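You operate a simulated robot arm through the tools that you are given. There is no shell and no other tool. Be economical: measure what you need, move in short steps, check, and stop when the job is done.

Carry out the task below with a simulated robot arm. There is one attempt and no reset: what you move stays moved.

TASK
Put one of the white tags from the packing bench top on top of the green film.

It is judged by the outcome, as a careful person would: the job done as asked, and still so three seconds after it is handed in. It fails if anything else is knocked over, pushed out of place, dropped, spilled or broken.

THE ROBOT
A 7-joint arm with a two-finger parallel gripper, fixed in place. Base frame: the origin is at the foot of the arm, x ahead of it, y to its left, z up; the work surface is at about z = 0. Lengths are in m, angles in rad, forces in N, time in s.
With the tool pointing down near the work surface it reaches from about 0.22 to 0.58 m from the base axis. Its first joint turns from -1.152 to 1.152 rad. Payload 2.5 kg.
Tool frame: the origin (TCP) lies between the finger pads and is the grasp point; the fingertips stand 0.023 m ahead of it; z points along the fingers, y is the line along which they close. The gripper opens to 0.094 m. The fingers are 0.038 m wide and 0.01 m thick; the gripper's body (0.054 by 0.096 m) begins 0.039 m behind the TCP.
Orientation is that of the tool frame in the base frame, as a unit quaternion [w, x, y, z]. With the fingers straight down and closing along the base's y, the tool's x points along the base's -x, its y along +y and its z along -z.

THE INTERFACE
- The arm moves only by the tool drive_tool. Its argument "moves" is one flat list of numbers, 4 for each row, row after row: the shift along the tool's x, y, z in m, then the turn about the tool's z in rad. In form: [tx, ty, tz, spin, tx, ty, tz, spin, ...]. A call has 1 to 10 rows; each row is the pose to reach, as a shift and turn from the pose commanded when the call began, along the tool's axes at that moment. "hand" is the gripper command, from -1 (shut) to 1 (fully open), values between in proportion, set as the call begins (left out, the last holds). A row lasts 0.2 s, in which the tool goes at most 0.05 m and 0.15 rad; a call with a longer step from one row to the next is refused whole, and so is a gripper value outside its range. A pose out of reach is approached as far as the arm can. The call stops where the force on the tool passes 40 N (or 10 N more than at its start, if that is more) or the arm is blocked; 0.2 s more then pass. The fingers move at their own pace (about 0.108 m/s each) and stop on an object; they squeeze with about 36 N. The grip force told is the motor's: it shows also when the fingers shut on nothing. Time passes only in rows, and 0.2 s behind the last, so rows that repeat a pose let the fingers close. It gives the time, the measured TCP pose, the force on the tool (base axes), the opening and the grip force at its end, in the units of the frame above (readings bear some noise), and new pictures: "views" is both (left out), scene, wrist or none.
- Cameras (640 x 400 px; columns grow to the right, rows downward): "scene" is fixed at [0.1267, -0.4202, 0.5299]; the picture's right is [0.74, -0.67, 0.00], its down [-0.48, -0.52, -0.71] and it looks along [0.47, 0.52, -0.71] (base axes); focal length 253 px, centre (320, 200). "wrist" rides on the gripper at [-0.039, 0, -0.044] in the tool frame; the picture's right is [0.00, -1.00, 0.00], its down [0.97, 0.00, -0.24] and it looks along [0.24, 0.00, 0.97] (tool axes); focal length 218 px, centre (320, 200).
- locate(camera, pixels): for up to 12 pixels [column, row] of the newest picture of that camera ("zoom" is the newest enlarged one), the place [x, y, z] in the base frame of the surface seen there, good to about 0.002 m. No time passes.
- enlarge(camera, box): a new picture of the part [left, top, right, bottom] of that camera's present view, enlarged. No time passes.
- hand_in(): hands the job in; it is judged then, once.

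Work in short steps. Measure before you move; look again where a grasp or a placing could have gone wrong, and mend it. You have 60 turns and 120 pictures in all, the two below and enlarged ones among them. Open the gripper and draw the arm clear of the work before you hand the job in, unless the task says otherwise; then end with one line.

The tools are called after "Call:" by a JSON object that holds its "op" and its "data". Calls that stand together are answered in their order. drive_tool: Moves the arm, as the interface text tells. Its arguments: {"type":"object","properties":{"moves":{"type":"array","items":{"type":"number"}},"hand":{"type":"number"},"views":{"type":"string","enum":["both","scene","wrist","none"]}},"required":["moves"]} The other tools are called the same way: locate (camera, pixels) gives the place of the surface under pixels of a picture; enlarge (camera, box) takes an enlarged picture of a part of a camera's view; hand_in () hands the job in.

At the start:

```text
clock: 0.0
tool_pos: [0.3182, 0.0469, 0.2952]
tcp_rot: [0.0, 0.0, 1.0, 0.0]
force: [-0.1, -0.1, 0.0]
width: 0.0943
grip_force: 0.1
```

scene: 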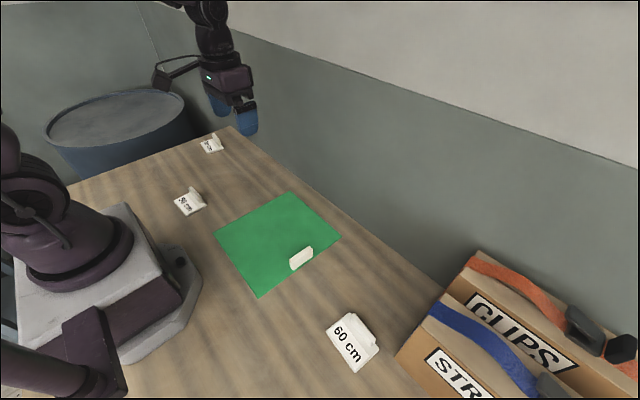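
wrist: 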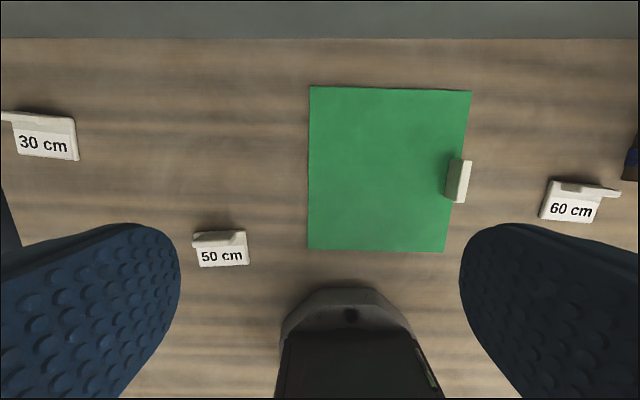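

The pictures show three white tags (30, 50 and 60 cm) and a white block at the film's edge. I enlarge both views and measure.

Call:
{"op": "enlarge", "data": {"camera": "wrist", "box": [170, 80, 490, 280]}}

Call:
{"op": "enlarge", "data": {"camera": "scene", "box": [160, 120, 400, 380]}}

Call:
{"op": "locate", "data": {"camera": "wrist", "pixels": [[310, 88], [470, 92], [445, 250], [308, 249], [465, 180], [452, 180], [196, 241], [240, 236], [200, 265], [248, 263], [222, 257], [330, 170]]}}

Call:
{"op": "locate", "data": {"camera": "scene", "pixels": [[191, 190], [180, 200], [188, 206], [200, 203], [205, 207], [183, 212], [302, 250], [301, 261], [210, 240]]}}

```text
2.00 times, centred on (330, 180) of wrist
```

zoom: 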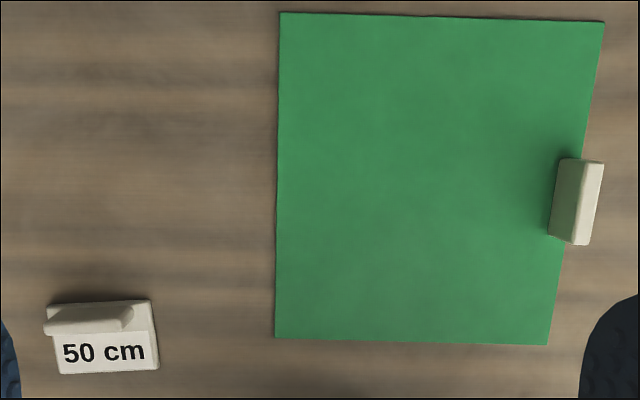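

```text
1.54 times, centred on (280, 250) of scene
```

zoom: 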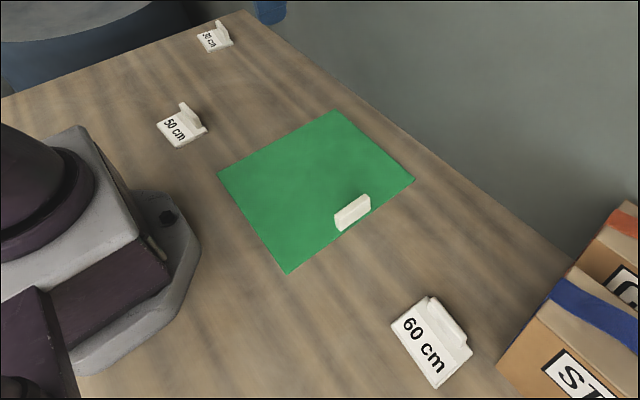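

```text
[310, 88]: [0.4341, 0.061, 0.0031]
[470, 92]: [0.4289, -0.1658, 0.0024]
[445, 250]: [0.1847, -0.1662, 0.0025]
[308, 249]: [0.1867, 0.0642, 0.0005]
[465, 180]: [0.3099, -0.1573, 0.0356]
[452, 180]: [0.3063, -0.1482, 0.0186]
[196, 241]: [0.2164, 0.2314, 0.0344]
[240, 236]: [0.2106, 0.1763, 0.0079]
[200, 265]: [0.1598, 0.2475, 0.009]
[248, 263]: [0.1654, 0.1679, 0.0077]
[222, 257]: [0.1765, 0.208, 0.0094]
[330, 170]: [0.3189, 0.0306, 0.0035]
```

```text
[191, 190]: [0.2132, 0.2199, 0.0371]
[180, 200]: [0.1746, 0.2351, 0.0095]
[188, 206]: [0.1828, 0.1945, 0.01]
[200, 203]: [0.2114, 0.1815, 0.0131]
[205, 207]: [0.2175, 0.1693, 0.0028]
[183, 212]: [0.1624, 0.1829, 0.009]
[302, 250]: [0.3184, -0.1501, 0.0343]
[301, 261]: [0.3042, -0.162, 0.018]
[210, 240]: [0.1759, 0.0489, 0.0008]
```

The 50 cm tag is an 8 mm plate with an upright rib about 37 mm high near (0.213, 0.21). I'll go above it and turn the tool about -1.5 rad, so that the fingers close across the rib.

Call:
{"op": "drive_tool", "data": {"moves": [0.01, 0.016, 0.007, -0.15, 0.02, 0.032, 0.014, -0.3, 0.03, 0.048, 0.021, -0.45, 0.04, 0.064, 0.028, -0.6, 0.05, 0.08, 0.035, -0.75, 0.06, 0.096, 0.042, -0.9, 0.07, 0.112, 0.05, -1.05, 0.08, 0.128, 0.06, -1.2, 0.09, 0.144, 0.07, -1.35, 0.1, 0.16, 0.08, -1.5], "hand": 1}}

```text
clock: 2.2
tool_pos: [0.2178, 0.206, 0.2118]
tcp_rot: [-0.001, -0.683, 0.731, 0.0]
force: [0.9, 0.0, 0.3]
width: 0.0941
grip_force: 0.0
```

scene: 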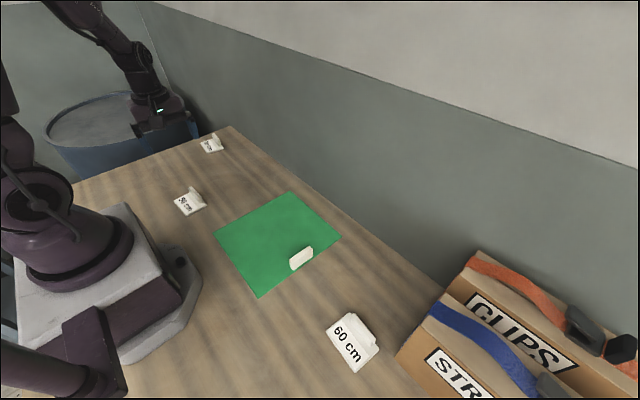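
wrist: 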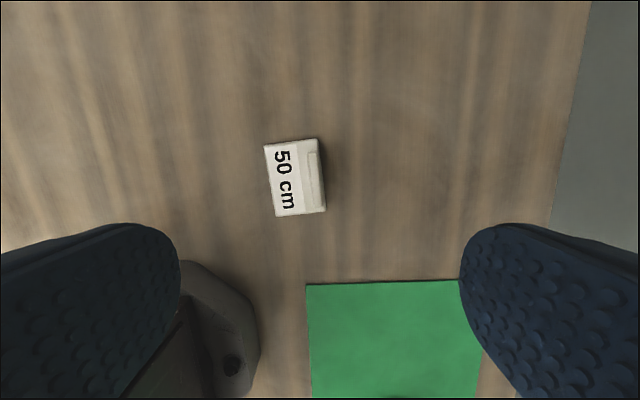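

The tag is at (295,177) in the wrist view, with the rib at its right edge. I enlarge and measure it.

Call:
{"op": "enlarge", "data": {"camera": "wrist", "box": [240, 127, 368, 223]}}

Call:
{"op": "locate", "data": {"camera": "wrist", "pixels": [[310, 154], [318, 154], [314, 165], [314, 180], [314, 195], [314, 205], [265, 146], [316, 139], [325, 211], [276, 216], [309, 180], [319, 180]]}}

```text
4.17 times, centred on (304, 175) of wrist
```

zoom: 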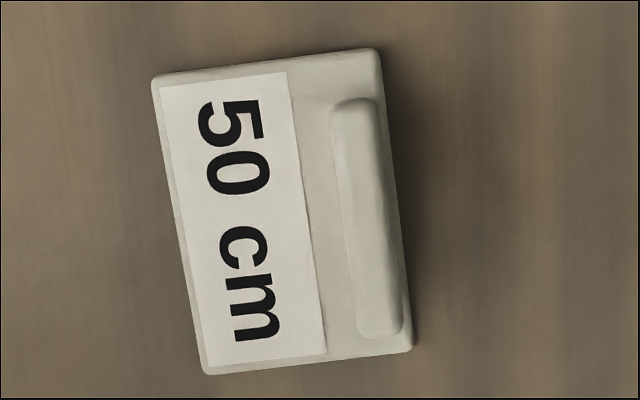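

```text
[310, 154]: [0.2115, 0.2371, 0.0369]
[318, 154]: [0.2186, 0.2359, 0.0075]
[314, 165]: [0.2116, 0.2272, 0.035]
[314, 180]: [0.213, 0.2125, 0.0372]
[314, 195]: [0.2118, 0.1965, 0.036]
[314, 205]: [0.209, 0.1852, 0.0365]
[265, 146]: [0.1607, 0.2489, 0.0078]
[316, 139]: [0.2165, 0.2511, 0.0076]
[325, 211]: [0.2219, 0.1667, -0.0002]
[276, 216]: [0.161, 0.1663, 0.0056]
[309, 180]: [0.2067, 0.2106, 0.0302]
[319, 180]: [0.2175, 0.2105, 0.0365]
```

The rib is centred at (0.2125, 0.211) and runs along base y, and its top is at z 0.037. I descend to about z 0.075 and finish the turn to -π/2.

Call:
{"op": "drive_tool", "data": {"moves": [-0.0046, 0.0056, 0.035, -0.07, -0.0046, 0.0056, 0.07, -0.07, -0.0046, 0.0056, 0.105, -0.07, -0.0046, 0.0056, 0.135, -0.07, -0.0046, 0.0056, 0.135, -0.07]}}

```text
clock: 3.4
tool_pos: [0.2142, 0.2161, 0.0804]
tcp_rot: [0.0, -0.707, 0.707, 0.001]
force: [0.1, 0.3, 0.4]
width: 0.0941
grip_force: 0.1
```

scene: 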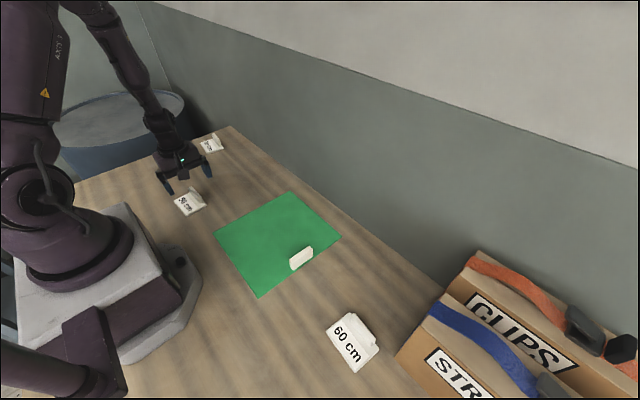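
wrist: 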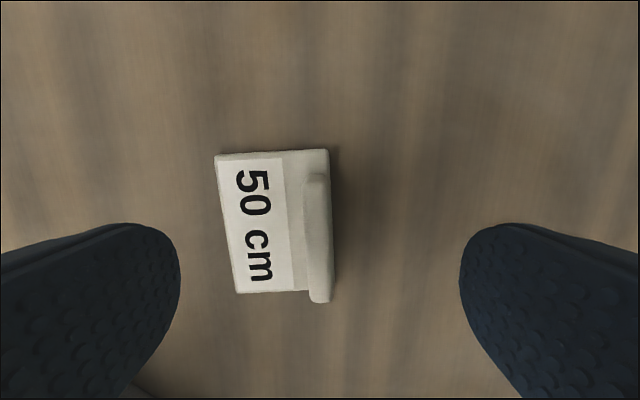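

The pose is good. I shift 5 mm in y, descend so the tips are just above the plate, and check before closing.

Call:
{"op": "drive_tool", "data": {"moves": [0.005, 0.0017, 0.015, 0, 0.005, 0.0017, 0.03, 0, 0.005, 0.0017, 0.042, 0, 0.005, 0.0017, 0.042, 0]}}

```text
clock: 4.4
tool_pos: [0.2115, 0.2076, 0.0364]
tcp_rot: [-0.001, -0.707, 0.707, 0.0]
force: [0.2, 0.5, 0.5]
width: 0.0937
grip_force: 0.0
```

scene: 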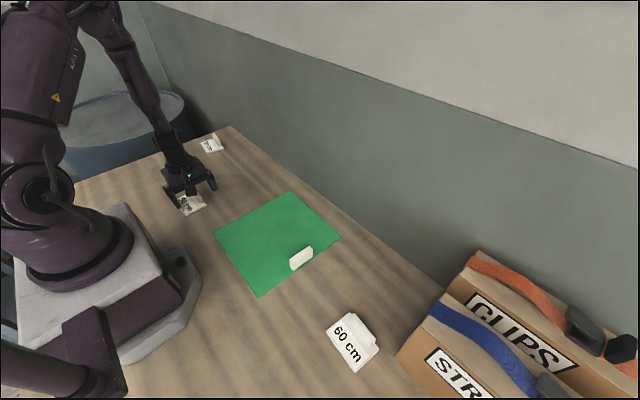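
wrist: 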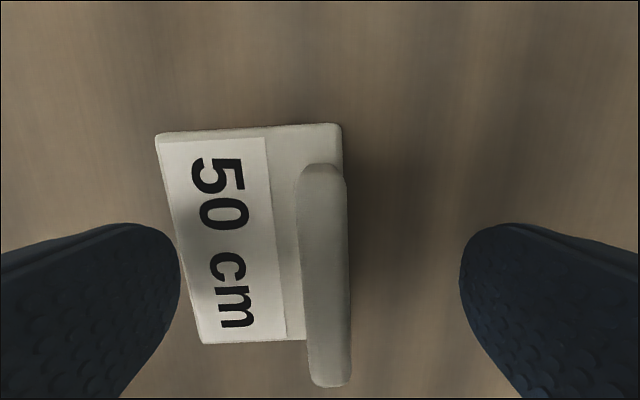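

The rib is centred between the fingers at column ~324 and there is no contact force. I close now.

Call:
{"op": "drive_tool", "data": {"moves": [0, 0, 0, 0, 0, 0, 0, 0, 0, 0, 0, 0, 0, 0, 0, 0], "hand": -1}}

```text
clock: 5.4
tool_pos: [0.2115, 0.2073, 0.0359]
tcp_rot: [-0.001, 0.707, -0.707, 0.0]
force: [-0.1, -0.1, 0.6]
width: 0.0113
grip_force: 36.1
```

scene: 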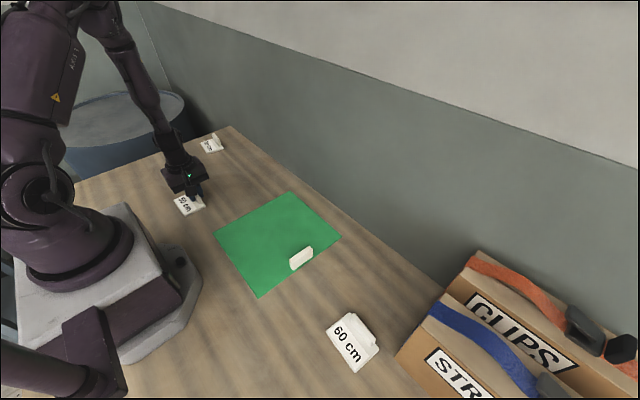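
wrist: 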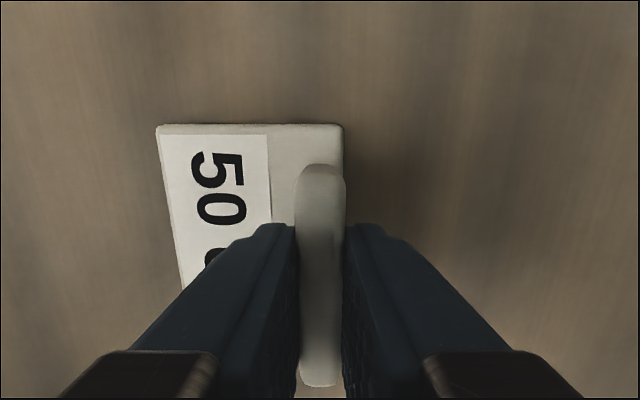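

The rib is gripped (width 11 mm). I lift straight up.

Call:
{"op": "drive_tool", "data": {"moves": [0, 0, -0.02, 0, 0, 0, -0.05, 0, 0, 0, -0.08, 0, 0, 0, -0.1, 0, 0, 0, -0.1, 0]}}

```text
clock: 6.6
tool_pos: [0.2104, 0.2065, 0.1372]
tcp_rot: [0.0, 0.708, -0.707, 0.0]
force: [-1.2, 0.5, -0.5]
width: 0.0112
grip_force: 35.5
```

scene: 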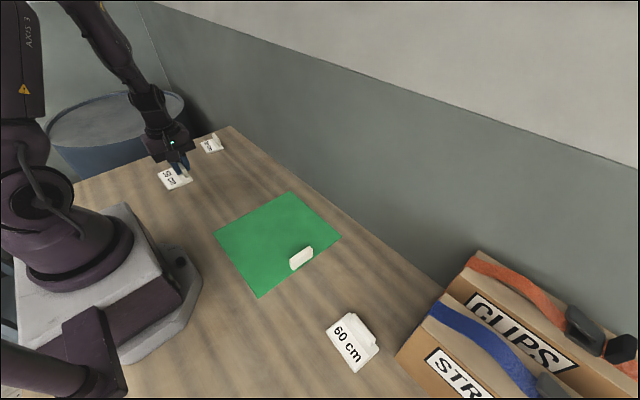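
wrist: 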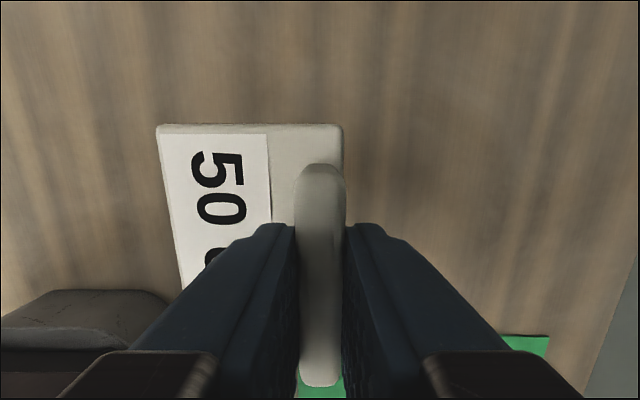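

The tag is held level, with its underside around z 0.10. I carry it above the film to TCP (0.31, -0.045), turning back +1.5 rad on the way.

Call:
{"op": "drive_tool", "data": {"moves": [0.025, -0.01, -0.1, 0.15, 0.05, -0.02, -0.1, 0.3, 0.075, -0.03, -0.1, 0.45, 0.1, -0.04, -0.1, 0.6, 0.125, -0.05, -0.1, 0.75, 0.15, -0.06, -0.1, 0.9, 0.175, -0.07, -0.1, 1.05, 0.2, -0.08, -0.1, 1.2, 0.225, -0.09, -0.1, 1.35, 0.2515, -0.1, -0.1, 1.5], "views": "none"}}

```text
refused: row 1 steps farther than a row can; nothing moved
```

The z shift is relative to the present pose, so it should be 0. I correct it.

Call:
{"op": "drive_tool", "data": {"moves": [0.025, -0.01, 0, 0.15, 0.05, -0.02, 0, 0.3, 0.075, -0.03, 0, 0.45, 0.1, -0.04, 0, 0.6, 0.125, -0.05, 0, 0.75, 0.15, -0.06, 0, 0.9, 0.175, -0.07, 0, 1.05, 0.2, -0.08, 0, 1.2, 0.225, -0.09, 0, 1.35, 0.2515, -0.1, 0, 1.5]}}

```text
clock: 8.8
tool_pos: [0.3069, -0.0455, 0.1369]
tcp_rot: [0.0, -0.035, 0.999, 0.0]
force: [0.3, 0.5, -0.2]
width: 0.0114
grip_force: 35.9
```

scene: 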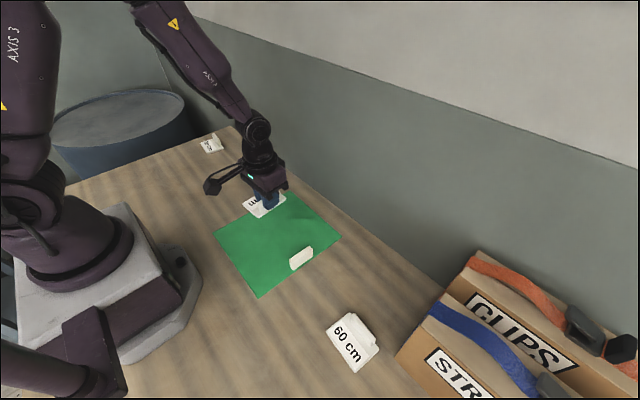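
wrist: 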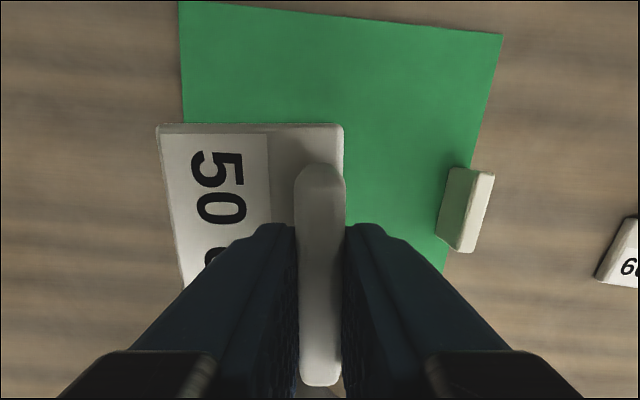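

The tag is over the film, and the block at (465,210) is well clear. I lower to about z 0.039, with a final alignment turn.

Call:
{"op": "drive_tool", "data": {"moves": [0, 0, 0.03, 0.07, 0, 0, 0.06, 0.07, 0, 0, 0.085, 0.07, 0, 0, 0.095, 0.07, 0, 0, 0.098, 0.07, 0, 0, 0.098, 0.07]}}

```text
clock: 10.2
tool_pos: [0.3094, -0.0462, 0.04]
tcp_rot: [0.0, 0.0, 1.0, 0.0]
force: [-2.8, -0.7, 10.4]
width: 0.0111
grip_force: 35.6
```

scene: 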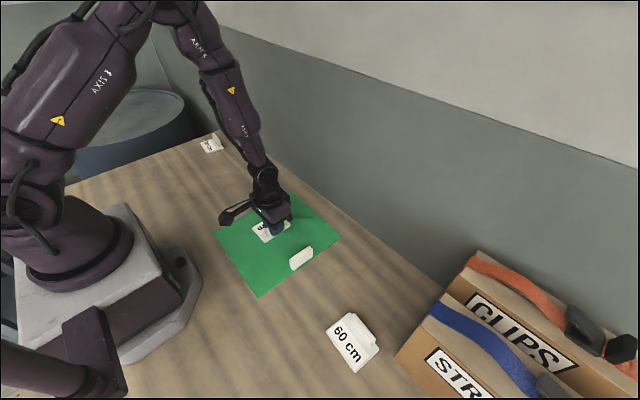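
wrist: 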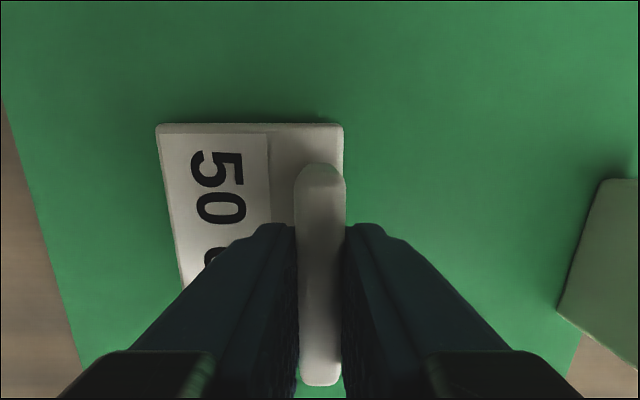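

The tag is on the film with 10 N of contact. I open halfway, to keep clear of the block, and rise afterwards.

Call:
{"op": "drive_tool", "data": {"moves": [0, 0, -0.001, 0, 0, 0, -0.001, 0, 0, 0, -0.001, 0], "hand": 0, "views": "wrist"}}

```text
clock: 11.0
tool_pos: [0.3096, -0.0456, 0.0391]
tcp_rot: [-0.001, 0.001, 1.0, -0.001]
force: [-0.9, 0.5, -0.5]
width: 0.0469
grip_force: 0.2
```

wrist: 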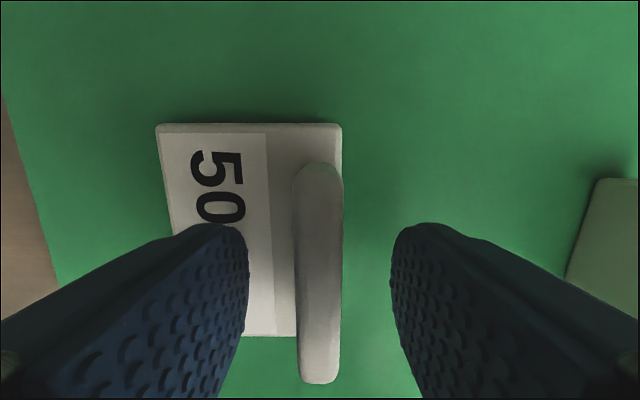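

The tag is released and still, so I rise straight up.

Call:
{"op": "drive_tool", "data": {"moves": [0, 0, -0.03, 0, 0, 0, -0.07, 0, 0, 0, -0.11, 0, 0, 0, -0.15, 0, 0, 0, -0.2, 0, 0, 0, -0.24, 0, 0, 0, -0.24, 0]}}

```text
clock: 12.6
tool_pos: [0.3065, -0.0453, 0.2801]
tcp_rot: [0.0, 0.0, 1.0, 0.0]
force: [0.1, 0.3, 0.0]
width: 0.0471
grip_force: 0.1
```

scene: 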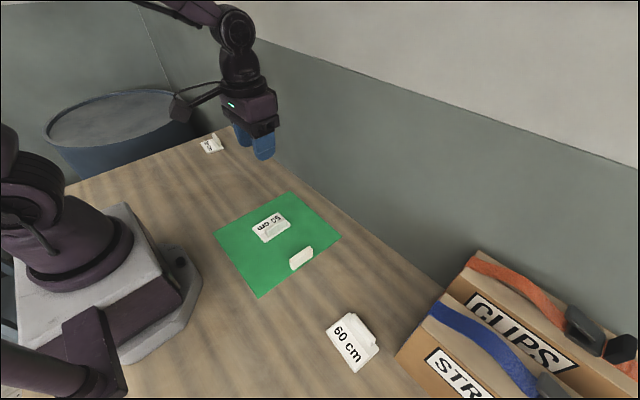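
wrist: 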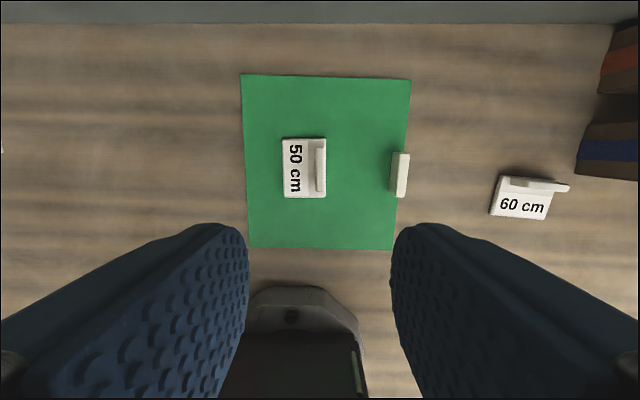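

The tag lies flat and wholly on the film at (305,168) in the wrist view. Nothing else has moved and the arm is clear, so I open the gripper fully and then hand in.

Call:
{"op": "drive_tool", "data": {"moves": [0, 0, 0, 0, 0, 0, 0, 0], "hand": 1, "views": "none"}}

Call:
{"op": "hand_in", "data": {}}

```text
clock: 13.2
tool_pos: [0.3062, -0.0456, 0.2798]
tcp_rot: [-0.001, 0.0, 1.0, -0.001]
force: [0.1, -0.4, -0.5]
width: 0.0941
grip_force: 0.1
```

```text
The job is handed in.
```

The white 50 cm tag now lies flat on the green film, nothing else looked moved in the last pictures, and the job is handed in.
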